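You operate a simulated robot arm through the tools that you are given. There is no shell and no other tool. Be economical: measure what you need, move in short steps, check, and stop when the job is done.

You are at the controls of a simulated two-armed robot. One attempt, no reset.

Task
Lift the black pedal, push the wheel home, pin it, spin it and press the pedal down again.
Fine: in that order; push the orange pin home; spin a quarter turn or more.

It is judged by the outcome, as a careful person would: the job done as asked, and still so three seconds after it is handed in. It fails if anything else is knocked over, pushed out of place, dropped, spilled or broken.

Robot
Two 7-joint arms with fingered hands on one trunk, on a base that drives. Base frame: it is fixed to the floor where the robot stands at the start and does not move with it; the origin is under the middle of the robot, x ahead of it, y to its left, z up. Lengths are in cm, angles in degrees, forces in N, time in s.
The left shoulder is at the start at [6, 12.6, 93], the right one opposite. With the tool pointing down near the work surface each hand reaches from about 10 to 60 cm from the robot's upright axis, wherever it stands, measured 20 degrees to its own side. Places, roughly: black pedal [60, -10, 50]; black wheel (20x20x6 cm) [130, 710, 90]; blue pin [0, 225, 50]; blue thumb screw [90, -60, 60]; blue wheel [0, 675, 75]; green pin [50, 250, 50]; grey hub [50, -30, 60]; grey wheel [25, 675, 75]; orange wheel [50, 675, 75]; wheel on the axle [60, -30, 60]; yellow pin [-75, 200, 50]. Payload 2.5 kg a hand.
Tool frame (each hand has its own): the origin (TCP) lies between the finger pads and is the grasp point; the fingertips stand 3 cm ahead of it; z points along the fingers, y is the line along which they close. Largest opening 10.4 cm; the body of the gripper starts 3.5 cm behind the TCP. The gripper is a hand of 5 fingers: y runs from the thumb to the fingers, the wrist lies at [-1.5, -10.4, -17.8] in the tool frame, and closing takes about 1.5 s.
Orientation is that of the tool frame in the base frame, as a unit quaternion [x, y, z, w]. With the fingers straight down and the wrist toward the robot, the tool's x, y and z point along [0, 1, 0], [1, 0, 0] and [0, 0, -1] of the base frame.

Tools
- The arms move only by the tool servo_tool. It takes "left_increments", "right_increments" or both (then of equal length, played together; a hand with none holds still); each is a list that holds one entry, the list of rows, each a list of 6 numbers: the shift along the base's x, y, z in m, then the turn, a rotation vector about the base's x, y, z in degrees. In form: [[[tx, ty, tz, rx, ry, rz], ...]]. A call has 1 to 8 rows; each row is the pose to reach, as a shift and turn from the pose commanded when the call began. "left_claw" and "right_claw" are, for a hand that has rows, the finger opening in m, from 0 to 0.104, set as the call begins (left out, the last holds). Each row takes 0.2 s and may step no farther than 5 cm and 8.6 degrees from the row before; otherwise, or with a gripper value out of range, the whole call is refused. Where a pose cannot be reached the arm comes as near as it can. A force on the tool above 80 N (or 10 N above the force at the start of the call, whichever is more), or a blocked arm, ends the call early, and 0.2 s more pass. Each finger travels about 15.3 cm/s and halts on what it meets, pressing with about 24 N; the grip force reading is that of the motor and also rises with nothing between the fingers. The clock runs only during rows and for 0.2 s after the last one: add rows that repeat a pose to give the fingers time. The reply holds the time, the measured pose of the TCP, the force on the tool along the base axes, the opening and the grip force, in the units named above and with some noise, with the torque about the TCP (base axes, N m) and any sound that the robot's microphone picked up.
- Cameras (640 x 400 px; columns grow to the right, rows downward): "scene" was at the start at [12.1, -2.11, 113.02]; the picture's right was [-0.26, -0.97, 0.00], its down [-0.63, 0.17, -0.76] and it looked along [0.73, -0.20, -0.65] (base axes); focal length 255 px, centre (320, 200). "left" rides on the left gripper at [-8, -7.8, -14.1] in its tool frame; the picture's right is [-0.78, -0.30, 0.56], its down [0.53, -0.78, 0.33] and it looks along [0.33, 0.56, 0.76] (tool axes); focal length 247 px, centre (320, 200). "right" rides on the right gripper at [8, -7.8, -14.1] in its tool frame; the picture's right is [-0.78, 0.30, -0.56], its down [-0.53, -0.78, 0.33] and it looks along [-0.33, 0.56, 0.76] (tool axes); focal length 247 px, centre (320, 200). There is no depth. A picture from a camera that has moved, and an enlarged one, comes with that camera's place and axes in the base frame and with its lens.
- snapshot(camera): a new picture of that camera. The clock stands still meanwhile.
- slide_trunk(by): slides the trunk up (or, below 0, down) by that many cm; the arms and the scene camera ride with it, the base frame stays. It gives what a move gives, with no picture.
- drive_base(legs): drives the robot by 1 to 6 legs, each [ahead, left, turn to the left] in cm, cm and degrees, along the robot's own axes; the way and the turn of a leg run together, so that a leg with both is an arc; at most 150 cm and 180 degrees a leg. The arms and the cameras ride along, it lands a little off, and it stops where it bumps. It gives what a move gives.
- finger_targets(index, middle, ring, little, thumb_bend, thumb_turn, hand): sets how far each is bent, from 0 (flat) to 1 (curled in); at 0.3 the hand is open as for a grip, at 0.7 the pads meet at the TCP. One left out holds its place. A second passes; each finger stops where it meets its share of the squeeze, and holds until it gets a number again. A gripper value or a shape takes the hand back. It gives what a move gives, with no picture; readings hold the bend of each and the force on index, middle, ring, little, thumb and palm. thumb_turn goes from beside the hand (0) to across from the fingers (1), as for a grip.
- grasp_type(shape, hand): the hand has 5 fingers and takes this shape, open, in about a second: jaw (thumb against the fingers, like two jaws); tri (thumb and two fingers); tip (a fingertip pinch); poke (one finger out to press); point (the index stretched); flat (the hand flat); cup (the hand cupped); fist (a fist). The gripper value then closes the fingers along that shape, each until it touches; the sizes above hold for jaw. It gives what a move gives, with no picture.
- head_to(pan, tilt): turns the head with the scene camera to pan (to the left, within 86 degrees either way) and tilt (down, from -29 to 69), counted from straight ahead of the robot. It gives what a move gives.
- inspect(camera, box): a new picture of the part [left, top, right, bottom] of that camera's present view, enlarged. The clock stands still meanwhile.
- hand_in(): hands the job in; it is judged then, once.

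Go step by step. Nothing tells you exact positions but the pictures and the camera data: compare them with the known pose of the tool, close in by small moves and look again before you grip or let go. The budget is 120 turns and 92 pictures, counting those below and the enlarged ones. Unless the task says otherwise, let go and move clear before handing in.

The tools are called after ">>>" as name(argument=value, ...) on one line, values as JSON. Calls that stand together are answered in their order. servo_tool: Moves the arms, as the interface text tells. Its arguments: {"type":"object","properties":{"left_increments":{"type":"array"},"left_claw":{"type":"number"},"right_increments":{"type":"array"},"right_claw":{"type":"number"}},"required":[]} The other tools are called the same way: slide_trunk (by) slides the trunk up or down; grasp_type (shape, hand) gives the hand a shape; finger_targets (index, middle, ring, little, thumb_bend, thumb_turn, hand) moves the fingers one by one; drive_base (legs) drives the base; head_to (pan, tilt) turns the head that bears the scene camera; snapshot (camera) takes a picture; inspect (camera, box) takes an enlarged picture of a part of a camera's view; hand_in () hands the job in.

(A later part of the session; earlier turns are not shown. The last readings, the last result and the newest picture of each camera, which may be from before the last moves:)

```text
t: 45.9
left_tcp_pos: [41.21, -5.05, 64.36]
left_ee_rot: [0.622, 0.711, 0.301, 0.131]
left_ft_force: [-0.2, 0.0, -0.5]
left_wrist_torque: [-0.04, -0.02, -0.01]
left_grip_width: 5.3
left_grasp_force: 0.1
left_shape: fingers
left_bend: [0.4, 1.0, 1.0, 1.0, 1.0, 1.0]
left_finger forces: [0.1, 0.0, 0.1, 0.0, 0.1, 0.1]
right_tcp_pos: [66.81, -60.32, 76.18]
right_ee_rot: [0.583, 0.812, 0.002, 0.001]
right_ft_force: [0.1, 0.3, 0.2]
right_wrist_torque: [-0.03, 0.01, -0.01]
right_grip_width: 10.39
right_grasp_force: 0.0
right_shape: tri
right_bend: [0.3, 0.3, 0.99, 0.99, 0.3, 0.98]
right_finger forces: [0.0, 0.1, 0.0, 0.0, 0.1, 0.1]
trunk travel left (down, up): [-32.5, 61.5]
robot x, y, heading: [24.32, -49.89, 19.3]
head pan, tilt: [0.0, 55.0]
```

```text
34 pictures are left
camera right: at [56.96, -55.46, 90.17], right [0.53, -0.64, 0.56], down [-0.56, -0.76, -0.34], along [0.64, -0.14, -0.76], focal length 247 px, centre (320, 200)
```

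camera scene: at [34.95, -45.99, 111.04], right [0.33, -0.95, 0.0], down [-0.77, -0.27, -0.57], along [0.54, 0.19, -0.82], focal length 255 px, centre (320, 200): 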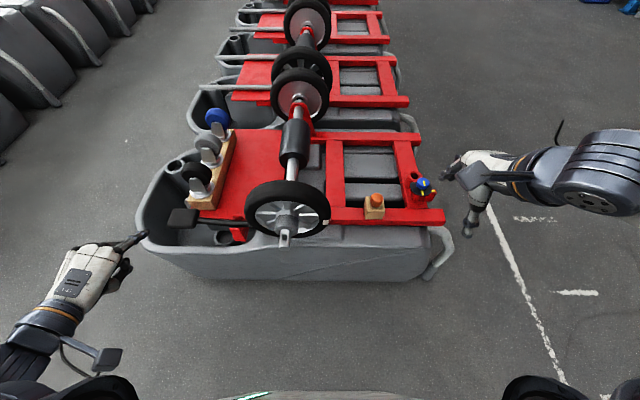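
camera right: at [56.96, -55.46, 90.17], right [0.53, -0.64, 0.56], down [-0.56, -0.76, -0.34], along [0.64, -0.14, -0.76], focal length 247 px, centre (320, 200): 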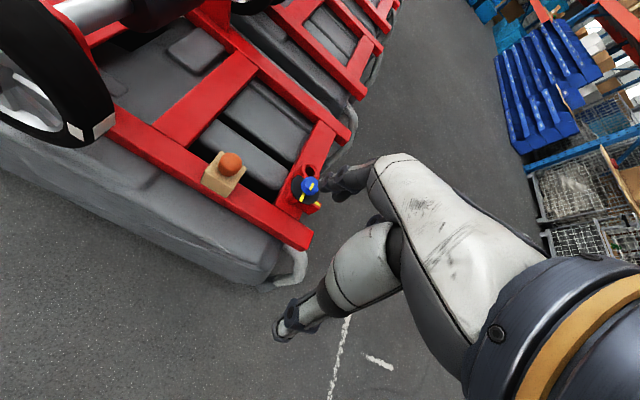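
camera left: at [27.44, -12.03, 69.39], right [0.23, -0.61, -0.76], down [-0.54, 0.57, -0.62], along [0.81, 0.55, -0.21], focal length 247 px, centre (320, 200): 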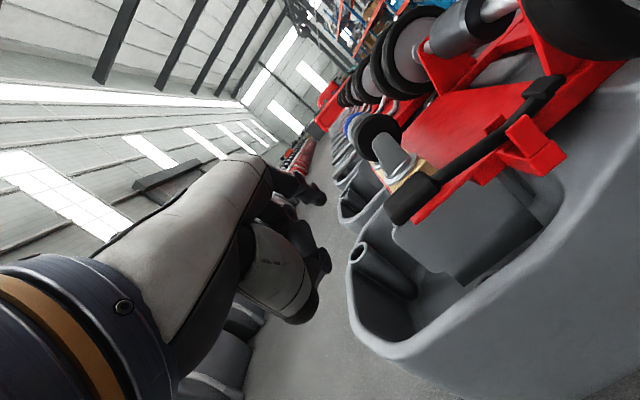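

I have both views of the pin on its wood block. I zoom in on it to place it exactly.

>>> inspect(camera="right", box=[190, 130, 270, 210])

>>> inspect(camera="scene", box=[330, 170, 450, 240])

>>> inspect(camera="scene", box=[240, 170, 340, 255])

```text
5.00 times, centred on (230, 170) of right
camera zoom: at [56.96, -55.46, 90.17], right [0.53, -0.64, 0.56], down [-0.56, -0.76, -0.34], along [0.64, -0.14, -0.76], focal length 1235 px, centre (770, 350)
```

zoom: 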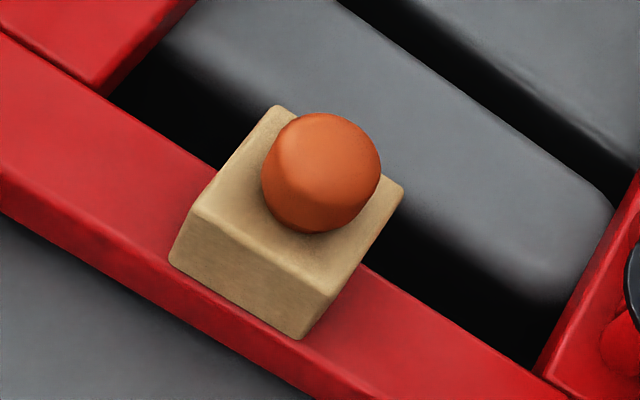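

```text
5.33 times, centred on (390, 205) of scene
camera zoom: at [34.95, -45.99, 111.04], right [0.33, -0.95, 0.0], down [-0.77, -0.27, -0.57], along [0.54, 0.19, -0.82], focal length 1360 px, centre (-53, 173)
```

zoom: 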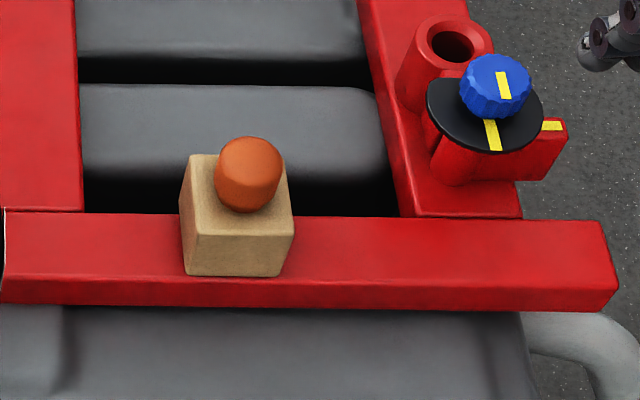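

```text
4.71 times, centred on (290, 212) of scene
camera zoom: at [34.95, -45.99, 111.04], right [0.33, -0.95, 0.0], down [-0.77, -0.27, -0.57], along [0.54, 0.19, -0.82], focal length 1200 px, centre (461, 141)
```

zoom: 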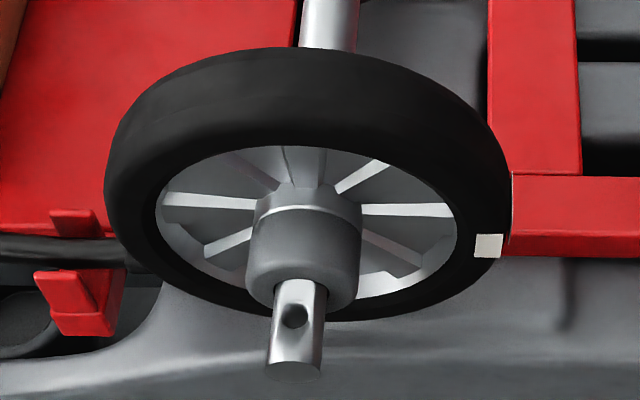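

Pin head is at about [77.9,-47.4,53.6], 3.6 cm wide, and the axle hole is at about [56.3,-30.4,60.8]. I bring the right hand over the pin.

>>> servo_tool(right_increments=[[[0.028, 0.032, -0.01, 0, 0, 0], [0.056, 0.065, -0.03, 0, 0, 0], [0.084, 0.098, -0.05, 0, 0, 0], [0.111, 0.129, -0.07, 0, 0, 0], [0.111, 0.129, -0.11, 0, 0, 0]]])

>>> snapshot(camera="right")

>>> inspect(camera="scene", box=[330, 140, 450, 240])

```text
t: 47.1
left_tcp_pos: [41.1, -5.09, 64.32]
left_ee_rot: [0.621, 0.712, 0.301, 0.13]
left_ft_force: [0.0, 0.0, 0.1]
left_wrist_torque: [-0.03, 0.02, 0.0]
left_grip_width: 5.32
left_grasp_force: 0.1
left_shape: fingers
left_bend: [0.4, 1.0, 1.0, 1.0, 1.0, 1.0]
left_finger forces: [0.1, 0.0, 0.1, 0.1, 0.0, 0.0]
right_tcp_pos: [77.89, -47.65, 64.93]
right_ee_rot: [0.583, 0.812, 0.001, 0.001]
right_ft_force: [0.4, -0.4, -0.5]
right_wrist_torque: [0.0, 0.0, 0.02]
right_grip_width: 10.39
right_grasp_force: 0.0
right_shape: tri
right_bend: [0.3, 0.3, 0.99, 0.99, 0.3, 0.98]
right_finger forces: [0.0, 0.1, 0.1, 0.0, 0.1, 0.0]
trunk travel left (down, up): [-32.5, 61.5]
robot x, y, heading: [25.13, -49.34, 19.0]
head pan, tilt: [0.0, 55.0]
```

```text
30 pictures are left
camera right: at [68.0, -42.61, 79.08], right [0.53, -0.64, 0.56], down [-0.56, -0.76, -0.33], along [0.64, -0.14, -0.76], focal length 247 px, centre (320, 200)
```

right: 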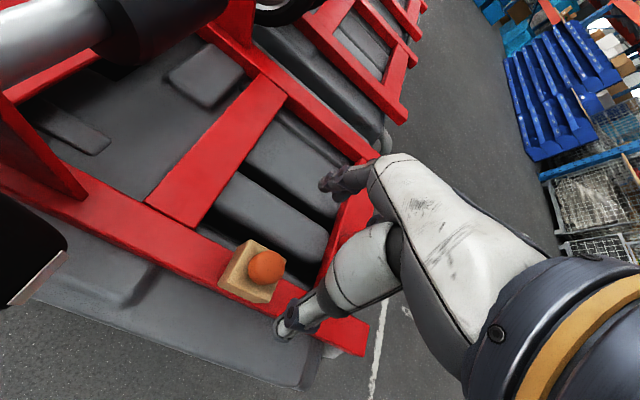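

```text
4.00 times, centred on (390, 190) of scene
camera zoom: at [34.94, -45.99, 111.04], right [0.33, -0.95, 0.0], down [-0.77, -0.27, -0.57], along [0.54, 0.19, -0.82], focal length 1020 px, centre (40, 240)
```

zoom: 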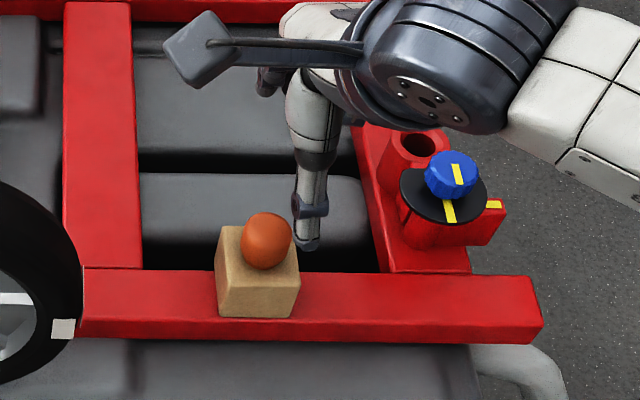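

The pin's projected place agrees within half a centimetre. I descend to put the fingertips beside the upper part of the head, then close.

>>> servo_tool(right_increments=[[[-0.001, -0.001, -0.04, 0, 0, 0], [-0.001, -0.001, -0.07, 0, 0, 0], [-0.001, -0.001, -0.089, 0, 0, 0]]])

>>> inspect(camera="right", box=[220, 160, 420, 360])

>>> inspect(camera="scene", box=[340, 150, 430, 230])

```text
t: 47.9
left_tcp_pos: [41.07, -5.02, 64.39]
left_ee_rot: [0.622, 0.711, 0.301, 0.131]
left_ft_force: [-0.9, 0.3, 0.7]
left_wrist_torque: [0.01, 0.01, -0.01]
left_grip_width: 5.3
left_grasp_force: 0.1
left_shape: fingers
left_bend: [0.4, 1.0, 1.0, 1.0, 1.0, 1.0]
left_finger forces: [0.0, 0.0, 0.0, 0.0, 0.0, 0.1]
right_tcp_pos: [77.78, -47.56, 56.11]
right_ee_rot: [0.582, 0.813, 0.001, 0.0]
right_ft_force: [-0.3, -0.1, -0.5]
right_wrist_torque: [-0.02, 0.0, 0.01]
right_grip_width: 10.39
right_grasp_force: 0.1
right_shape: tri
right_bend: [0.3, 0.3, 0.99, 0.99, 0.3, 0.98]
right_finger forces: [0.0, 0.0, 0.0, 0.0, 0.0, 0.1]
trunk travel left (down, up): [-32.5, 61.5]
robot x, y, heading: [24.37, -49.44, 18.8]
head pan, tilt: [0.0, 55.0]
```

```text
2.00 times, centred on (320, 260) of right
camera zoom: at [67.85, -42.67, 70.2], right [0.53, -0.64, 0.56], down [-0.56, -0.76, -0.34], along [0.64, -0.14, -0.76], focal length 494 px, centre (320, 80)
```

zoom: 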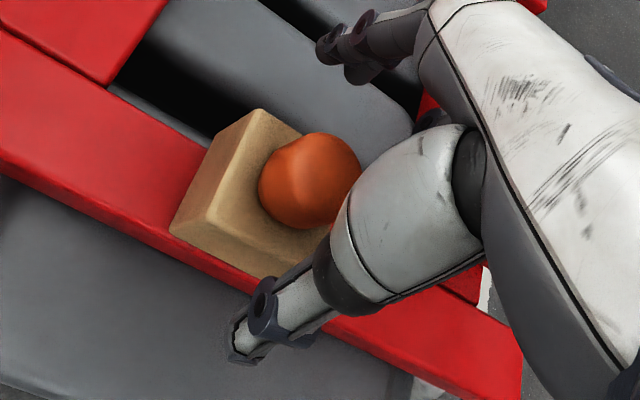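

```text
5.00 times, centred on (385, 190) of scene
camera zoom: at [34.94, -45.99, 111.04], right [0.33, -0.95, 0.0], down [-0.77, -0.27, -0.57], along [0.54, 0.19, -0.82], focal length 1275 px, centre (-5, 250)
```

zoom: 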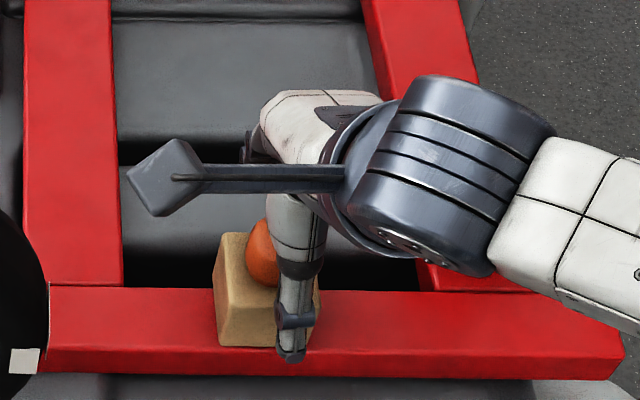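

Thumb and fingers straddle the head evenly. I close the fingers on it.

>>> servo_tool(right_increments=[[[0, 0, 0, 0, 0, 0], [0, 0, 0, 0, 0, 0], [0, 0, 0, 0, 0, 0], [0, 0, 0, 0, 0, 0], [0, 0, 0, 0, 0, 0], [0, 0, 0, 0, 0, 0], [0, 0, 0, 0, 0, 0], [0, 0, 0, 0, 0, 0]]], right_claw=0.0)

>>> inspect(camera="right", box=[220, 160, 420, 360])

```text
t: 49.7
left_tcp_pos: [41.15, -5.12, 64.37]
left_ee_rot: [0.621, 0.711, 0.302, 0.131]
left_ft_force: [-0.4, 0.0, -0.5]
left_wrist_torque: [0.02, -0.02, 0.04]
left_grip_width: 5.32
left_grasp_force: 0.1
left_shape: fingers
left_bend: [0.4, 1.0, 1.0, 1.0, 1.0, 1.0]
left_finger forces: [0.0, 0.1, 0.0, 0.0, 0.0, 0.0]
right_tcp_pos: [77.69, -47.59, 56.41]
right_ee_rot: [0.582, 0.813, 0.004, 0.002]
right_ft_force: [4.7, 1.9, 17.4]
right_wrist_torque: [0.04, -0.1, -0.08]
right_grip_width: 2.67
right_grasp_force: 23.4
right_shape: tri
right_bend: [0.73, 0.64, 1.0, 1.0, 0.74, 1.0]
right_finger forces: [13.0, 16.4, 0.0, 0.0, 27.6, 0.0]
trunk travel left (down, up): [-32.5, 61.5]
robot x, y, heading: [24.51, -49.66, 18.9]
head pan, tilt: [0.0, 55.0]
```

```text
2.00 times, centred on (320, 260) of right
camera zoom: at [67.87, -42.64, 70.42], right [0.53, -0.64, 0.56], down [-0.56, -0.75, -0.34], along [0.64, -0.13, -0.76], focal length 494 px, centre (320, 80)
```

zoom: 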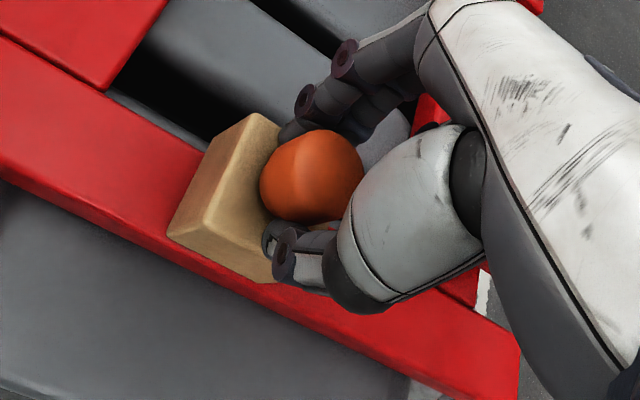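

The grip is firm at 2.7 cm width. I lift 6 cm slowly and check that the pin comes along.

>>> servo_tool(right_increments=[[[0, 0, 0.01, 0, 0, 0], [0, 0, 0.02, 0, 0, 0], [0, 0, 0.035, 0, 0, 0], [0, 0, 0.05, 0, 0, 0], [0, 0, 0.07, 0, 0, 0]]])

>>> inspect(camera="right", box=[180, 120, 420, 360])

>>> inspect(camera="scene", box=[340, 130, 430, 230])

```text
t: 50.9
left_tcp_pos: [41.19, -5.05, 64.37]
left_ee_rot: [0.621, 0.711, 0.302, 0.131]
left_ft_force: [-0.2, -0.2, -0.5]
left_wrist_torque: [-0.03, -0.01, 0.0]
left_grip_width: 5.31
left_grasp_force: 0.0
left_shape: fingers
left_bend: [0.4, 1.0, 1.0, 1.0, 1.0, 1.0]
left_finger forces: [0.1, 0.0, 0.0, 0.1, 0.0, 0.0]
right_tcp_pos: [77.61, -47.81, 63.13]
right_ee_rot: [0.582, 0.813, 0.001, 0.0]
right_ft_force: [1.3, 0.2, 0.4]
right_wrist_torque: [-0.02, 0.02, 0.02]
right_grip_width: 2.27
right_grasp_force: 24.1
right_shape: tri
right_bend: [0.72, 0.72, 1.0, 1.0, 0.76, 1.0]
right_finger forces: [11.6, 7.7, 0.0, 0.0, 17.7, 0.1]
trunk travel left (down, up): [-32.5, 61.5]
robot x, y, heading: [24.21, -49.52, 19.1]
head pan, tilt: [0.0, 55.0]
```

```text
1.67 times, centred on (300, 240) of right
camera zoom: at [67.82, -42.81, 77.25], right [0.53, -0.64, 0.56], down [-0.56, -0.76, -0.33], along [0.63, -0.14, -0.76], focal length 412 px, centre (353, 133)
```

zoom: 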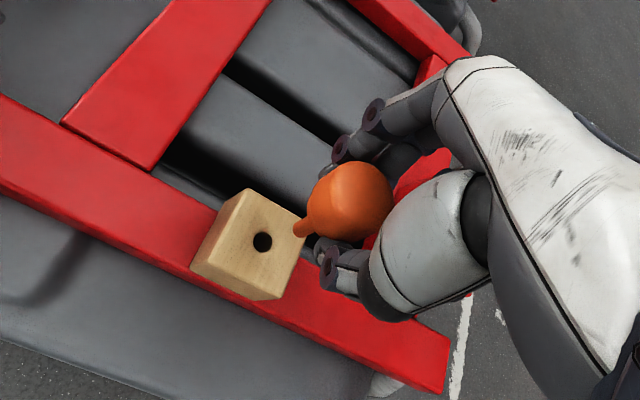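

```text
4.00 times, centred on (385, 180) of scene
camera zoom: at [34.95, -45.99, 111.04], right [0.33, -0.95, 0.0], down [-0.77, -0.27, -0.57], along [0.54, 0.19, -0.82], focal length 1020 px, centre (60, 280)
```

zoom: 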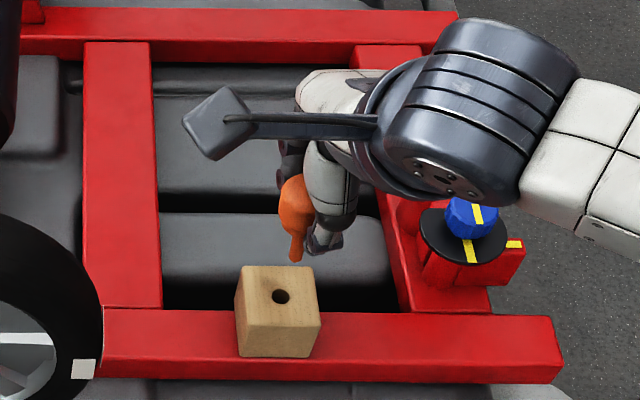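

The pin is out, held with only a slight tilt. I raise it over the wheel and carry it above the axle hole, yawing the hand left so the fingers don't meet the tyre.

>>> servo_tool(right_increments=[[[0, 0, 0.045, 0, 0, 8], [-0.02, 0.01, 0.085, 0, 0, 16], [-0.055, 0.03, 0.11, 0, 0, 24], [-0.09, 0.055, 0.13, 0, 0, 32], [-0.125, 0.085, 0.14, 0, 0, 40], [-0.16, 0.115, 0.14, 0, 0, 48], [-0.19, 0.145, 0.14, 0, 0, 56], [-0.209, 0.174, 0.14, 0, 0, 62]]])

>>> snapshot(camera="scene")

>>> snapshot(camera="right")

```text
t: 52.7
left_tcp_pos: [41.19, -5.1, 64.4]
left_ee_rot: [0.622, 0.711, 0.301, 0.131]
left_ft_force: [0.0, 0.3, -0.1]
left_wrist_torque: [-0.01, -0.01, -0.01]
left_grip_width: 5.31
left_grasp_force: 0.0
left_shape: fingers
left_bend: [0.4, 1.0, 1.0, 1.0, 1.0, 1.0]
left_finger forces: [0.0, 0.0, 0.1, 0.0, 0.0, 0.0]
right_tcp_pos: [56.99, -30.37, 77.15]
right_ee_rot: [0.079, 0.997, 0.0, 0.0]
right_ft_force: [0.8, -0.3, -0.9]
right_wrist_torque: [0.01, -0.01, -0.01]
right_grip_width: 2.26
right_grasp_force: 24.6
right_shape: tri
right_bend: [0.72, 0.72, 1.0, 1.0, 0.76, 1.0]
right_finger forces: [11.4, 7.6, 0.1, 0.0, 17.5, 0.0]
trunk travel left (down, up): [-32.5, 61.5]
robot x, y, heading: [24.69, -49.82, 19.0]
head pan, tilt: [0.0, 55.0]
```

```text
23 pictures are left
camera scene: at [34.94, -46.0, 111.04], right [0.33, -0.95, 0.0], down [-0.77, -0.27, -0.57], along [0.54, 0.19, -0.82], focal length 255 px, centre (320, 200)
```

scene: 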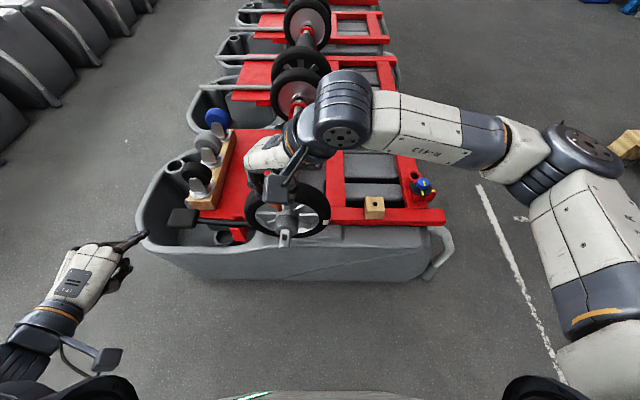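

```text
22 pictures are left
camera right: at [47.97, -36.87, 91.1], right [0.81, 0.17, 0.56], down [0.4, -0.85, -0.33], along [0.42, 0.5, -0.76], focal length 247 px, centre (320, 200)
```

right: 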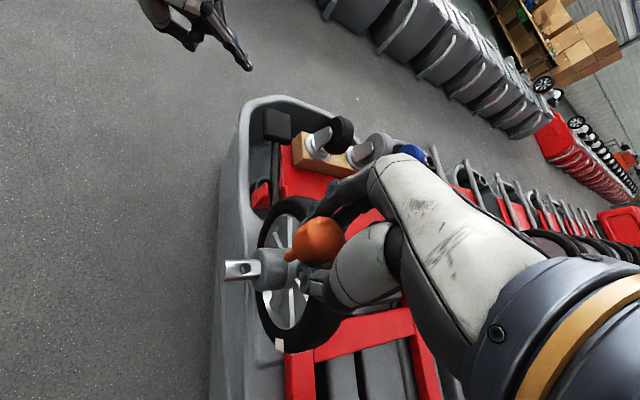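

The right camera sees both the pin and the hole. I zoom in to measure them.

>>> inspect(camera="right", box=[210, 200, 370, 300])

>>> inspect(camera="scene", box=[240, 150, 340, 250])

```text
4.00 times, centred on (290, 250) of right
camera zoom: at [47.97, -36.87, 91.1], right [0.81, 0.17, 0.56], down [0.4, -0.85, -0.33], along [0.42, 0.5, -0.76], focal length 988 px, centre (440, 0)
```

zoom: 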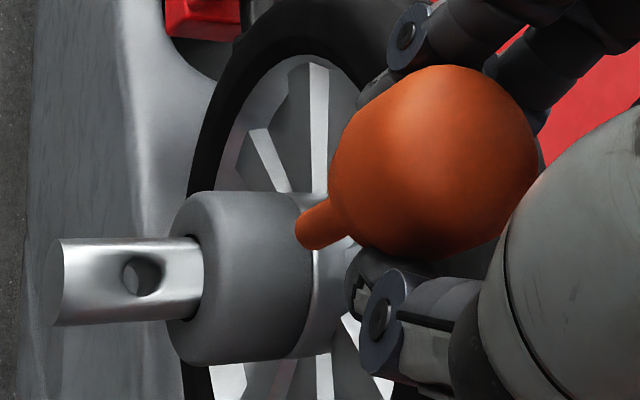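

```text
4.00 times, centred on (290, 200) of scene
camera zoom: at [34.94, -46.0, 111.04], right [0.33, -0.95, 0.0], down [-0.77, -0.27, -0.57], along [0.54, 0.19, -0.82], focal length 1020 px, centre (440, 200)
```

zoom: 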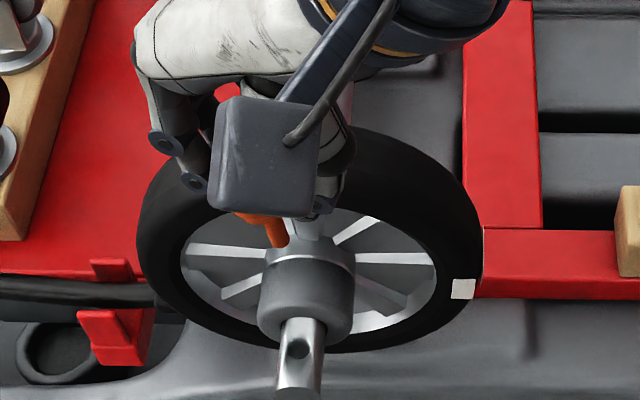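

Pin tip is near [56.75,-30.8,71], tilted about 15° with its tip toward −y; the hole is at about [56.35,-30.4,61]. I straighten the pin by tilting the hand, shift it over the hole and come down to z 66.

>>> servo_tool(right_increments=[[[-0.004, -0.005, -0.015, 7.1, -2.25, 0], [-0.009, -0.011, -0.035, 14.2, -4.5, 0], [-0.009, -0.011, -0.05, 14.2, -4.5, 0], [-0.009, -0.011, -0.05, 14.2, -4.5, 0]]])

>>> inspect(camera="right", box=[210, 180, 370, 300])

>>> inspect(camera="scene", box=[240, 160, 340, 250])

```text
t: 53.7
left_tcp_pos: [41.14, -5.02, 64.43]
left_ee_rot: [0.621, 0.712, 0.301, 0.13]
left_ft_force: [0.0, -0.1, 0.3]
left_wrist_torque: [0.0, 0.01, 0.0]
left_grip_width: 5.31
left_grasp_force: 0.1
left_shape: fingers
left_bend: [0.4, 1.0, 1.0, 1.0, 1.0, 1.0]
left_finger forces: [0.0, 0.1, 0.0, 0.0, 0.1, 0.0]
right_tcp_pos: [55.95, -31.38, 72.17]
right_ee_rot: [0.08, 0.988, 0.128, 0.028]
right_ft_force: [0.4, 0.6, 0.1]
right_wrist_torque: [0.03, 0.01, 0.01]
right_grip_width: 2.26
right_grasp_force: 24.0
right_shape: tri
right_bend: [0.72, 0.72, 1.0, 1.0, 0.76, 1.0]
right_finger forces: [11.4, 7.5, 0.0, 0.0, 17.3, 0.0]
trunk travel left (down, up): [-32.5, 61.5]
robot x, y, heading: [24.32, -49.76, 18.9]
head pan, tilt: [0.0, 55.0]
```

```text
3.33 times, centred on (290, 240) of right
camera zoom: at [45.93, -41.05, 83.46], right [0.77, 0.02, 0.64], down [0.44, -0.75, -0.5], along [0.47, 0.66, -0.58], focal length 823 px, centre (420, 67)
```

zoom: 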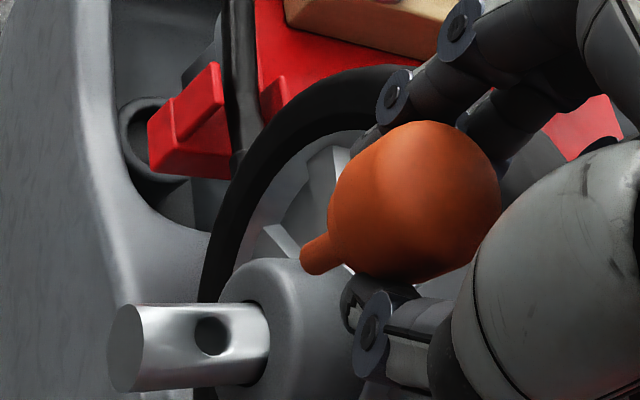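

```text
4.44 times, centred on (290, 205) of scene
camera zoom: at [34.95, -45.99, 111.04], right [0.33, -0.95, 0.0], down [-0.77, -0.27, -0.57], along [0.54, 0.19, -0.82], focal length 1133 px, centre (453, 178)
```

zoom: 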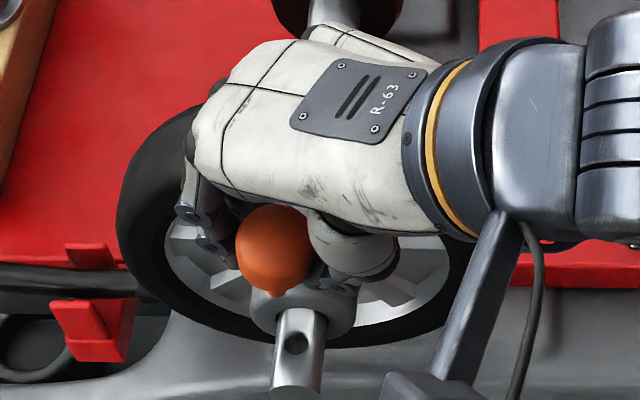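

The pin is now upright and its tip is within about 4 mm of the hole's line. I correct −0.4 cm in y and lower to about 1 cm above the axle.

>>> servo_tool(right_increments=[[[0, -0.004, -0.012, 0, 0, 0], [0, -0.004, -0.024, 0, 0, 0], [0, -0.004, -0.035, 0, 0, 0], [0, -0.004, -0.035, 0, 0, 0]]])

>>> inspect(camera="right", box=[210, 180, 370, 300])

>>> inspect(camera="scene", box=[260, 195, 320, 250])

```text
t: 54.7
left_tcp_pos: [41.16, -5.07, 64.39]
left_ee_rot: [0.621, 0.712, 0.301, 0.13]
left_ft_force: [0.1, -0.7, -0.2]
left_wrist_torque: [0.02, -0.01, 0.02]
left_grip_width: 5.31
left_grasp_force: 0.0
left_shape: fingers
left_bend: [0.4, 1.0, 1.0, 1.0, 1.0, 1.0]
left_finger forces: [0.0, 0.0, 0.1, 0.1, 0.1, 0.0]
right_tcp_pos: [55.89, -31.85, 68.54]
right_ee_rot: [0.08, 0.988, 0.128, 0.028]
right_ft_force: [-1.2, 0.3, 0.0]
right_wrist_torque: [0.01, 0.02, -0.01]
right_grip_width: 2.28
right_grasp_force: 23.6
right_shape: tri
right_bend: [0.72, 0.72, 1.0, 1.0, 0.76, 1.0]
right_finger forces: [11.4, 7.5, 0.1, 0.1, 17.4, 0.0]
trunk travel left (down, up): [-32.5, 61.5]
robot x, y, heading: [24.25, -49.82, 18.9]
head pan, tilt: [0.0, 55.0]
```

```text
3.33 times, centred on (290, 240) of right
camera zoom: at [46.01, -41.45, 79.92], right [0.77, 0.02, 0.64], down [0.44, -0.75, -0.5], along [0.47, 0.66, -0.58], focal length 823 px, centre (420, 67)
```

zoom: 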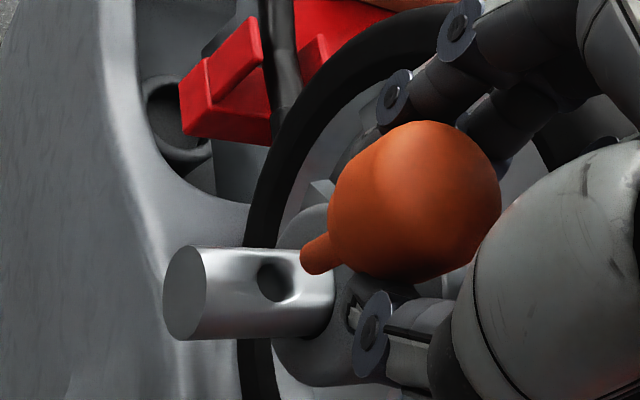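

```text
7.27 times, centred on (290, 222) of scene
camera zoom: at [34.95, -45.99, 111.04], right [0.33, -0.95, 0.0], down [-0.77, -0.27, -0.57], along [0.54, 0.19, -0.82], focal length 1854 px, centre (538, 36)
```

zoom: 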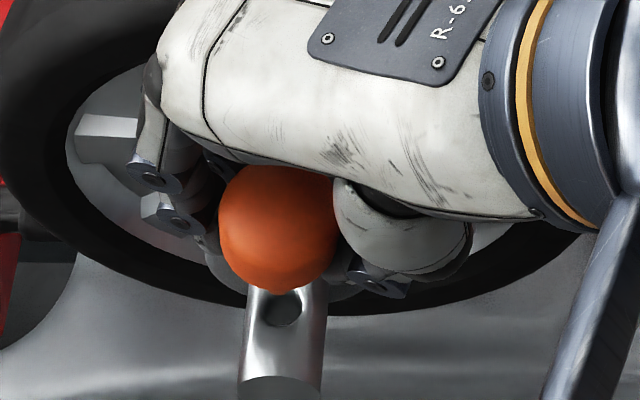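

In the right camera, lowering 1.2 cm puts the tip exactly on the hole. I nudge slightly to −y for the scene camera's hint and lower in small steps, watching the force.

>>> servo_tool(right_increments=[[[0.0005, -0.0015, -0.007, 0, 0, 0], [0.0005, -0.0015, -0.012, 0, 0, 0], [0.0005, -0.0015, -0.017, 0, 0, 0], [0.0005, -0.0015, -0.022, 0, 0, 0]]])

>>> inspect(camera="right", box=[210, 180, 370, 300])

```text
t: 55.7
left_tcp_pos: [41.22, -5.13, 64.33]
left_ee_rot: [0.621, 0.712, 0.301, 0.131]
left_ft_force: [0.7, -0.3, 0.0]
left_wrist_torque: [0.03, 0.0, -0.04]
left_grip_width: 5.31
left_grasp_force: 0.0
left_shape: fingers
left_bend: [0.4, 1.0, 1.0, 1.0, 1.0, 1.0]
left_finger forces: [0.1, 0.1, 0.1, 0.1, 0.0, 0.1]
right_tcp_pos: [56.03, -31.96, 66.61]
right_ee_rot: [0.08, 0.988, 0.129, 0.029]
right_ft_force: [0.8, 0.6, 1.3]
right_wrist_torque: [0.06, -0.08, -0.04]
right_grip_width: 2.27
right_grasp_force: 24.1
right_shape: tri
right_bend: [0.72, 0.72, 1.0, 1.0, 0.76, 1.0]
right_finger forces: [11.6, 8.1, 0.0, 0.0, 17.0, 0.1]
trunk travel left (down, up): [-32.5, 61.5]
robot x, y, heading: [24.68, -49.66, 18.9]
head pan, tilt: [0.0, 55.0]
```

```text
3.33 times, centred on (290, 240) of right
camera zoom: at [46.03, -41.62, 77.77], right [0.77, 0.02, 0.64], down [0.44, -0.75, -0.5], along [0.47, 0.67, -0.58], focal length 823 px, centre (420, 67)
```

zoom: 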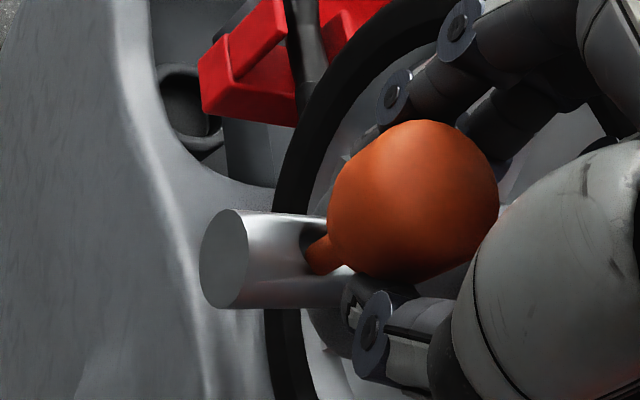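

The tip is entering the hole with almost no force. I keep pressing it down.

>>> servo_tool(right_increments=[[[0, 0, -0.005, 0, 0, 0], [0, 0, -0.01, 0, 0, 0], [0, 0, -0.015, 0, 0, 0], [0, 0, -0.02, 0, 0, 0], [0, 0, -0.025, 0, 0, 0]]])

>>> inspect(camera="right", box=[210, 180, 370, 300])

```text
t: 56.9
left_tcp_pos: [41.23, -5.1, 64.43]
left_ee_rot: [0.621, 0.712, 0.302, 0.13]
left_ft_force: [-0.5, -0.4, -0.5]
left_wrist_torque: [-0.01, -0.01, -0.02]
left_grip_width: 5.32
left_grasp_force: 0.1
left_shape: fingers
left_bend: [0.4, 1.0, 1.0, 1.0, 1.0, 1.0]
left_finger forces: [0.0, 0.0, 0.1, 0.0, 0.0, 0.0]
right_tcp_pos: [55.97, -31.8, 64.13]
right_ee_rot: [0.079, 0.988, 0.129, 0.029]
right_ft_force: [-2.8, 0.6, 13.4]
right_wrist_torque: [0.14, 0.09, 0.01]
right_grip_width: 1.94
right_grasp_force: 24.0
right_shape: tri
right_bend: [0.73, 0.73, 1.0, 1.0, 0.82, 1.0]
right_finger forces: [11.3, 0.0, 0.0, 0.1, 10.4, 0.1]
trunk travel left (down, up): [-32.5, 61.5]
robot x, y, heading: [24.32, -49.89, 18.8]
head pan, tilt: [0.0, 55.0]
```

```text
3.33 times, centred on (290, 240) of right
camera zoom: at [45.94, -41.63, 75.37], right [0.77, 0.01, 0.64], down [0.44, -0.74, -0.5], along [0.47, 0.67, -0.58], focal length 823 px, centre (420, 67)
```

zoom: 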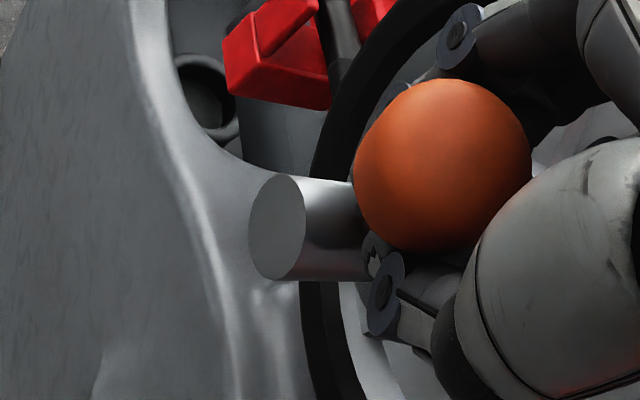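

The head has slid up between the fingers against 13 N, so the pin is in its hole and resists. I open the fingers gently and look how deep it sits.

>>> servo_tool(right_increments=[[[0, 0, 0, 0, 0, 0], [0, 0, 0, 0, 0, 0], [0, 0, 0, 0, 0, 0], [0, 0, 0, 0, 0, 0], [0, 0, 0.0, 0, 0, 0]]], right_claw=0.075)

>>> inspect(camera="right", box=[210, 180, 370, 300])

```text
t: 58.1
left_tcp_pos: [41.21, -5.2, 64.43]
left_ee_rot: [0.622, 0.711, 0.301, 0.13]
left_ft_force: [-0.4, -0.1, 0.0]
left_wrist_torque: [-0.01, -0.02, 0.01]
left_grip_width: 5.27
left_grasp_force: 0.0
left_shape: fingers
left_bend: [0.4, 1.0, 1.0, 1.0, 1.0, 1.0]
left_finger forces: [0.1, 0.1, 0.0, 0.1, 0.0, 0.0]
right_tcp_pos: [56.1, -32.09, 63.94]
right_ee_rot: [0.08, 0.988, 0.128, 0.029]
right_ft_force: [0.4, -0.4, 0.4]
right_wrist_torque: [-0.01, 0.02, 0.01]
right_grip_width: 7.47
right_grasp_force: 0.1
right_shape: tri
right_bend: [0.27, 0.37, 0.99, 0.99, 0.57, 0.99]
right_finger forces: [0.0, 0.1, 0.0, 0.0, 0.0, 0.1]
trunk travel left (down, up): [-32.5, 61.5]
robot x, y, heading: [24.58, -49.56, 19.1]
head pan, tilt: [0.0, 55.0]
```

```text
3.33 times, centred on (290, 240) of right
camera zoom: at [46.05, -41.63, 75.2], right [0.77, 0.02, 0.64], down [0.44, -0.75, -0.5], along [0.47, 0.66, -0.58], focal length 823 px, centre (420, 67)
```

zoom: 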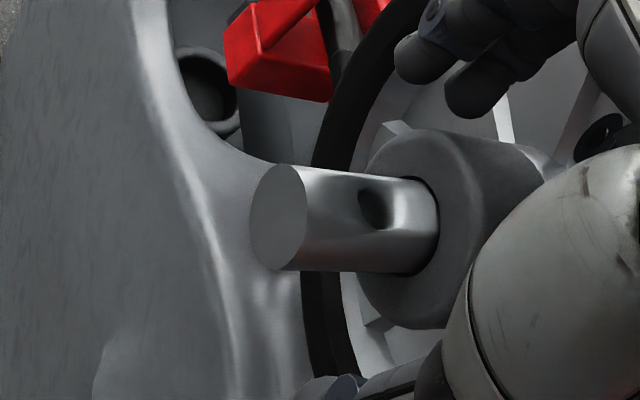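

The pin is not in the hole: I must find where it went.

>>> snapshot(camera="scene")

>>> snapshot(camera="right")

```text
12 pictures are left
camera scene: at [34.95, -45.99, 111.04], right [0.33, -0.95, 0.0], down [-0.77, -0.27, -0.57], along [0.54, 0.19, -0.82], focal length 255 px, centre (320, 200)
```

scene: 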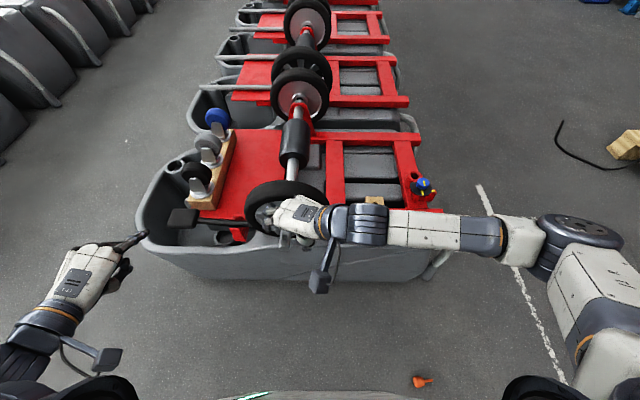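

```text
11 pictures are left
camera right: at [46.05, -41.63, 75.2], right [0.77, 0.02, 0.64], down [0.44, -0.75, -0.5], along [0.47, 0.66, -0.58], focal length 247 px, centre (320, 200)
```

right: 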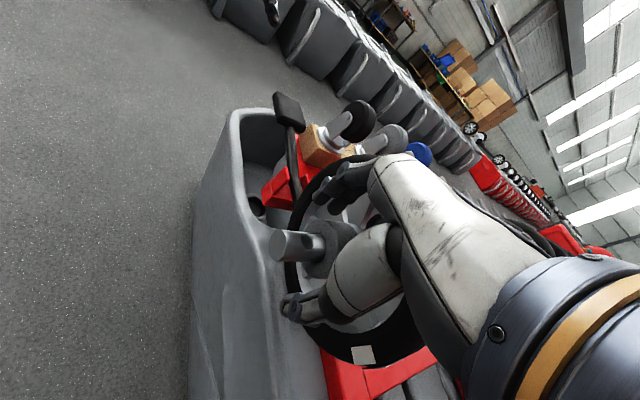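

The pin slipped off my too-shallow grip and lies on the floor near [46,-80]. I'll recover it: first lift the right hand clear, then look at the pin closely.

>>> servo_tool(right_increments=[[[0, 0, 0.04, 0, 0, 0], [0, 0, 0.085, 0, 0, 0], [-0.01, -0.02, 0.125, 0, 0, -4], [-0.02, -0.05, 0.155, -3, 1, -10], [-0.03, -0.085, 0.18, -6, 2, -17], [-0.03, -0.13, 0.19, -9, 3, -24], [-0.03, -0.175, 0.19, -12, 4, -31], [-0.03, -0.21, 0.19, -14, 4.5, -38]]])

>>> head_to(pan=-30, tilt=62)

>>> snapshot(camera="scene")

```text
t: 59.9
left_tcp_pos: [41.19, -5.07, 64.44]
left_ee_rot: [0.621, 0.711, 0.301, 0.13]
left_ft_force: [0.2, -1.2, -0.8]
left_wrist_torque: [-0.01, 0.03, 0.04]
left_grip_width: 5.3
left_grasp_force: 0.0
left_shape: fingers
left_bend: [0.4, 1.0, 1.0, 1.0, 1.0, 1.0]
left_finger forces: [0.0, 0.1, 0.0, 0.1, 0.0, 0.0]
right_tcp_pos: [57.81, -50.09, 87.58]
right_ee_rot: [0.398, 0.916, -0.013, 0.039]
right_ft_force: [-0.2, -0.2, 0.0]
right_wrist_torque: [0.01, -0.03, 0.01]
right_grip_width: 7.47
right_grasp_force: 0.1
right_shape: tri
right_bend: [0.27, 0.36, 0.99, 0.99, 0.57, 0.99]
right_finger forces: [0.0, 0.0, 0.1, 0.1, 0.0, 0.1]
right hand out of reach, approached as far as the arm can: row 5, 6, 7, 8
trunk travel left (down, up): [-32.5, 61.5]
robot x, y, heading: [24.33, -49.75, 19.0]
head pan, tilt: [0.0, 55.0]
```

```text
t: 60.9
left_tcp_pos: [41.18, -4.99, 64.41]
left_ee_rot: [0.62, 0.712, 0.302, 0.13]
left_ft_force: [0.5, -0.5, -0.1]
left_wrist_torque: [0.01, -0.05, -0.01]
left_grip_width: 5.29
left_grasp_force: 0.1
left_shape: fingers
left_bend: [0.4, 1.0, 1.0, 1.0, 1.0, 1.0]
left_finger forces: [0.1, 0.1, 0.0, 0.0, 0.1, 0.1]
right_tcp_pos: [57.83, -49.99, 87.47]
right_ee_rot: [0.397, 0.917, -0.012, 0.04]
right_ft_force: [0.5, -0.2, -0.3]
right_wrist_torque: [0.0, 0.01, -0.02]
right_grip_width: 7.47
right_grasp_force: 0.0
right_shape: tri
right_bend: [0.27, 0.36, 0.99, 0.99, 0.57, 0.99]
right_finger forces: [0.0, 0.0, 0.0, 0.1, 0.0, 0.1]
trunk travel left (down, up): [-32.5, 61.5]
robot x, y, heading: [24.49, -49.9, 19.1]
head pan, tilt: [-30.0, 62.0]
```

```text
10 pictures are left
camera scene: at [34.44, -49.56, 110.21], right [-0.19, -0.98, 0.0], down [-0.87, 0.17, -0.47], along [0.46, -0.09, -0.88], focal length 255 px, centre (320, 200)
```

scene: 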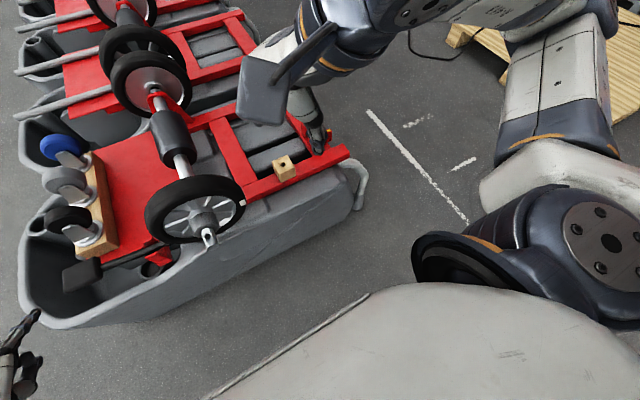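

The robot's own shoulder hides the pin from here. I back away and move right so the pin lies in front of the right hand.

>>> drive_base(legs=[[-32, 0, 0], [0, -20, 0]])

>>> head_to(pan=-15, tilt=60)

>>> snapshot(camera="scene")

```text
t: 64.2
left_tcp_pos: [17.26, -34.74, 64.32]
left_ee_rot: [0.622, 0.711, 0.301, 0.132]
left_ft_force: [0.7, -0.2, -0.2]
left_wrist_torque: [0.01, -0.02, 0.0]
left_grip_width: 5.32
left_grasp_force: 0.0
left_shape: fingers
left_bend: [0.4, 1.0, 1.0, 1.0, 1.0, 1.0]
left_finger forces: [0.0, 0.0, 0.0, 0.0, 0.1, 0.0]
right_tcp_pos: [33.84, -79.66, 87.63]
right_ee_rot: [0.399, 0.916, -0.012, 0.04]
right_ft_force: [0.0, 0.0, 0.2]
right_wrist_torque: [-0.01, 0.02, -0.01]
right_grip_width: 7.47
right_grasp_force: 0.0
right_shape: tri
right_bend: [0.27, 0.36, 0.99, 0.99, 0.57, 0.99]
right_finger forces: [0.1, 0.1, 0.0, 0.0, 0.0, 0.0]
trunk travel left (down, up): [-32.5, 61.5]
robot x, y, heading: [0.21, -79.69, 18.7]
head pan, tilt: [-30.0, 62.0]
```

```text
t: 65.0
left_tcp_pos: [17.24, -34.73, 64.42]
left_ee_rot: [0.622, 0.711, 0.3, 0.131]
left_ft_force: [-0.9, -0.1, 0.1]
left_wrist_torque: [-0.03, 0.0, 0.02]
left_grip_width: 5.32
left_grasp_force: 0.1
left_shape: fingers
left_bend: [0.4, 1.0, 1.0, 1.0, 1.0, 1.0]
left_finger forces: [0.0, 0.0, 0.0, 0.0, 0.0, 0.1]
right_tcp_pos: [33.74, -79.72, 87.64]
right_ee_rot: [0.398, 0.916, -0.012, 0.04]
right_ft_force: [0.3, -1.3, 0.0]
right_wrist_torque: [0.0, 0.05, 0.01]
right_grip_width: 7.46
right_grasp_force: 0.1
right_shape: tri
right_bend: [0.27, 0.36, 0.99, 0.99, 0.57, 0.99]
right_finger forces: [0.0, 0.0, 0.0, 0.0, 0.0, 0.1]
trunk travel left (down, up): [-32.5, 61.5]
robot x, y, heading: [0.11, -79.15, 19.1]
head pan, tilt: [-15.0, 60.0]
```

```text
9 pictures are left
camera scene: at [10.71, -77.49, 110.44], right [0.07, -1.0, 0.0], down [-0.86, -0.06, -0.5], along [0.5, 0.03, -0.87], focal length 255 px, centre (320, 200)
```

scene: 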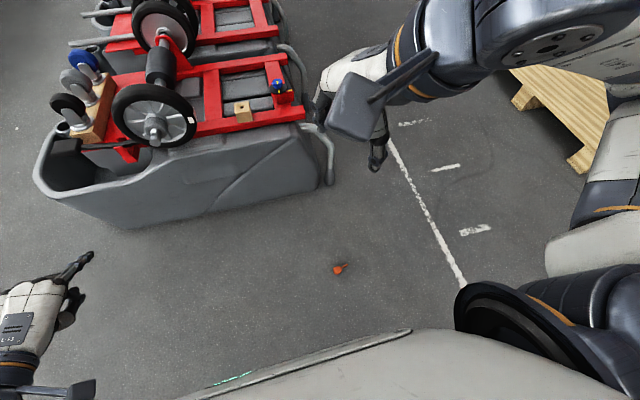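

The pin lies still at about [40,-83] on the floor. I zoom in for its exact direction.

>>> inspect(camera="scene", box=[315, 250, 365, 285])

```text
11.43 times, centred on (340, 268) of scene
camera zoom: at [10.71, -77.49, 110.44], right [0.07, -1.0, 0.0], down [-0.86, -0.06, -0.5], along [0.5, 0.03, -0.87], focal length 2914 px, centre (91, -571)
```

zoom: 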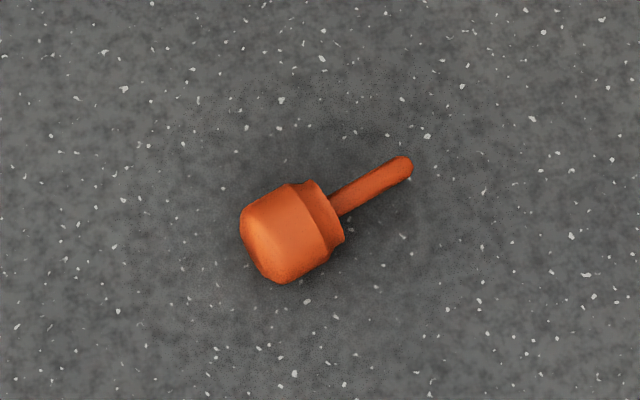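

The pin is 6.5 cm long: head centre about [39.9,-83.4,1.5], shaft 3 cm pointing at −58° in the base frame. I lower the trunk and bring the right hand down with a 30° tilt along the shaft, so I can later turn the pin upright.

>>> slide_trunk(by=-32)

>>> servo_tool(right_increments=[[[0.007, -0.0035, -0.04, -2.6, -1.9, -1.4], [0.014, -0.007, -0.08, -5.1, -3.7, -2.8], [0.021, -0.0105, -0.12, -7.7, -5.6, -4.2], [0.028, -0.014, -0.16, -10.2, -7.5, -5.7], [0.035, -0.0175, -0.2, -12.8, -9.3, -7.1], [0.042, -0.021, -0.24, -15.3, -11.2, -8.5], [0.049, -0.0245, -0.28, -17.9, -13, -9.9], [0.056, -0.028, -0.32, -20.4, -14.9, -11.3]]], right_claw=0.104)

```text
t: 68.2
left_tcp_pos: [17.35, -34.62, 32.42]
left_ee_rot: [0.623, 0.71, 0.301, 0.131]
left_ft_force: [-0.6, 0.6, 0.4]
left_wrist_torque: [0.0, 0.0, 0.02]
left_grip_width: 5.3
left_grasp_force: 0.1
left_shape: fingers
left_bend: [0.4, 1.0, 1.0, 1.0, 1.0, 1.0]
left_finger forces: [0.0, 0.0, 0.0, 0.0, 0.0, 0.1]
right_tcp_pos: [33.77, -79.76, 55.54]
right_ee_rot: [0.399, 0.916, -0.011, 0.04]
right_ft_force: [0.2, -0.1, 1.1]
right_wrist_torque: [0.03, 0.02, 0.03]
right_grip_width: 7.48
right_grasp_force: 0.0
right_shape: tri
right_bend: [0.27, 0.36, 0.99, 0.99, 0.57, 0.99]
right_finger forces: [0.0, 0.0, 0.0, 0.1, 0.0, 0.0]
trunk travel left (down, up): [-0.5, 93.5]
robot x, y, heading: [0.49, -79.5, 18.9]
head pan, tilt: [-15.0, 60.0]
```

```text
t: 70.0
left_tcp_pos: [17.37, -34.72, 32.28]
left_ee_rot: [0.622, 0.711, 0.301, 0.131]
left_ft_force: [0.6, 0.4, -0.1]
left_wrist_torque: [-0.01, -0.02, -0.04]
left_grip_width: 5.31
left_grasp_force: 0.0
left_shape: fingers
left_bend: [0.4, 1.0, 1.0, 1.0, 1.0, 1.0]
left_finger forces: [0.0, 0.1, 0.0, 0.1, 0.1, 0.0]
right_tcp_pos: [39.58, -82.6, 23.51]
right_ee_rot: [0.471, 0.844, -0.124, 0.226]
right_ft_force: [-0.8, -0.5, -0.2]
right_wrist_torque: [0.03, 0.02, -0.03]
right_grip_width: 10.36
right_grasp_force: 0.0
right_shape: tri
right_bend: [0.3, 0.3, 0.99, 0.99, 0.3, 0.98]
right_finger forces: [0.0, 0.1, 0.0, 0.1, 0.1, 0.1]
right hand out of reach, approached as far as the arm can: row 1, 2, 3, 4, 5
trunk travel left (down, up): [-0.5, 93.5]
robot x, y, heading: [0.23, -79.38, 18.9]
head pan, tilt: [-15.0, 60.0]
```

The hand took the pose. I go down to z 11 and check alignment through the right camera.

>>> servo_tool(right_increments=[[[-0.001, 0, -0.04, 0, 0, 0], [-0.002, 0.001, -0.08, 0, 0, 0], [-0.002, 0.001, -0.125, 0, 0, 0]]])

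>>> inspect(camera="right", box=[200, 140, 440, 340])

```text
t: 70.8
left_tcp_pos: [17.23, -34.53, 32.35]
left_ee_rot: [0.622, 0.711, 0.301, 0.131]
left_ft_force: [-0.3, 0.1, -0.2]
left_wrist_torque: [0.02, -0.02, 0.02]
left_grip_width: 5.3
left_grasp_force: 0.1
left_shape: fingers
left_bend: [0.4, 1.0, 1.0, 1.0, 1.0, 1.0]
left_finger forces: [0.0, 0.1, 0.0, 0.0, 0.0, 0.1]
right_tcp_pos: [39.27, -80.87, 11.4]
right_ee_rot: [0.472, 0.843, -0.128, 0.225]
right_ft_force: [-0.5, -0.5, 0.7]
right_wrist_torque: [-0.03, -0.03, 0.04]
right_grip_width: 10.38
right_grasp_force: 0.1
right_shape: tri
right_bend: [0.3, 0.3, 0.99, 0.99, 0.3, 0.98]
right_finger forces: [0.0, 0.0, 0.1, 0.1, 0.0, 0.0]
right hand out of reach, approached as far as the arm can: row 3
trunk travel left (down, up): [-0.5, 93.5]
robot x, y, heading: [0.43, -79.23, 19.0]
head pan, tilt: [-15.0, 60.0]
```

```text
2.00 times, centred on (320, 240) of right
camera zoom: at [25.64, -73.06, 19.5], right [0.46, -0.18, 0.87], down [-0.34, -0.94, -0.02], along [0.82, -0.28, -0.49], focal length 494 px, centre (320, 120)
```

zoom: 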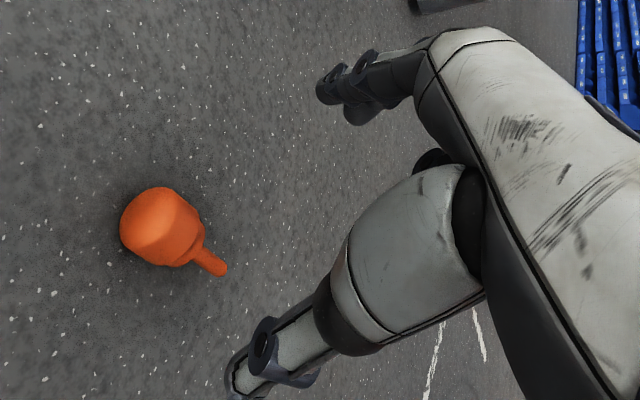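

Head centre is confirmed at [39.75,-83.2], but the arm reaches its limit here. I drive 10 cm ahead and bring the hand back over the pin.

>>> drive_base(legs=[[10, 0, 0]])

>>> servo_tool(right_increments=[[[-0.035, -0.016, 0, 0, 0, 0], [-0.07, -0.032, 0, 0, 0, 0], [-0.095, -0.048, 0, 0, 0, 0]]])

```text
t: 71.9
left_tcp_pos: [26.81, -31.44, 32.35]
left_ee_rot: [0.623, 0.711, 0.3, 0.131]
left_ft_force: [-1.1, -0.7, 1.4]
left_wrist_torque: [0.0, 0.01, -0.01]
left_grip_width: 5.32
left_grasp_force: 0.0
left_shape: fingers
left_bend: [0.4, 1.0, 1.0, 1.0, 1.0, 1.0]
left_finger forces: [0.1, 0.0, 0.0, 0.0, 0.0, 0.0]
right_tcp_pos: [48.86, -77.7, 11.41]
right_ee_rot: [0.472, 0.842, -0.13, 0.225]
right_ft_force: [0.3, -1.0, -0.8]
right_wrist_torque: [0.01, 0.01, 0.02]
right_grip_width: 10.38
right_grasp_force: 0.1
right_shape: tri
right_bend: [0.3, 0.3, 0.99, 0.99, 0.3, 0.98]
right_finger forces: [0.0, 0.1, 0.0, 0.0, 0.1, 0.0]
trunk travel left (down, up): [-0.5, 93.5]
robot x, y, heading: [9.55, -76.17, 18.9]
head pan, tilt: [-15.0, 60.0]
```

```text
t: 72.7
left_tcp_pos: [26.83, -31.41, 32.36]
left_ee_rot: [0.623, 0.71, 0.301, 0.13]
left_ft_force: [-0.3, -0.3, 0.4]
left_wrist_torque: [0.0, -0.01, 0.0]
left_grip_width: 5.31
left_grasp_force: 0.0
left_shape: fingers
left_bend: [0.4, 1.0, 1.0, 1.0, 1.0, 1.0]
left_finger forces: [0.1, 0.1, 0.1, 0.0, 0.1, 0.0]
right_tcp_pos: [39.43, -78.65, 12.84]
right_ee_rot: [0.476, 0.839, -0.136, 0.225]
right_ft_force: [0.3, 0.0, 0.1]
right_wrist_torque: [0.05, 0.0, 0.01]
right_grip_width: 10.37
right_grasp_force: 0.1
right_shape: tri
right_bend: [0.3, 0.3, 0.99, 0.99, 0.3, 0.98]
right_finger forces: [0.0, 0.1, 0.0, 0.0, 0.0, 0.1]
right hand out of reach, approached as far as the arm can: row 1, 2, 3
trunk travel left (down, up): [-0.5, 93.5]
robot x, y, heading: [9.7, -76.16, 18.7]
head pan, tilt: [-15.0, 60.0]
```

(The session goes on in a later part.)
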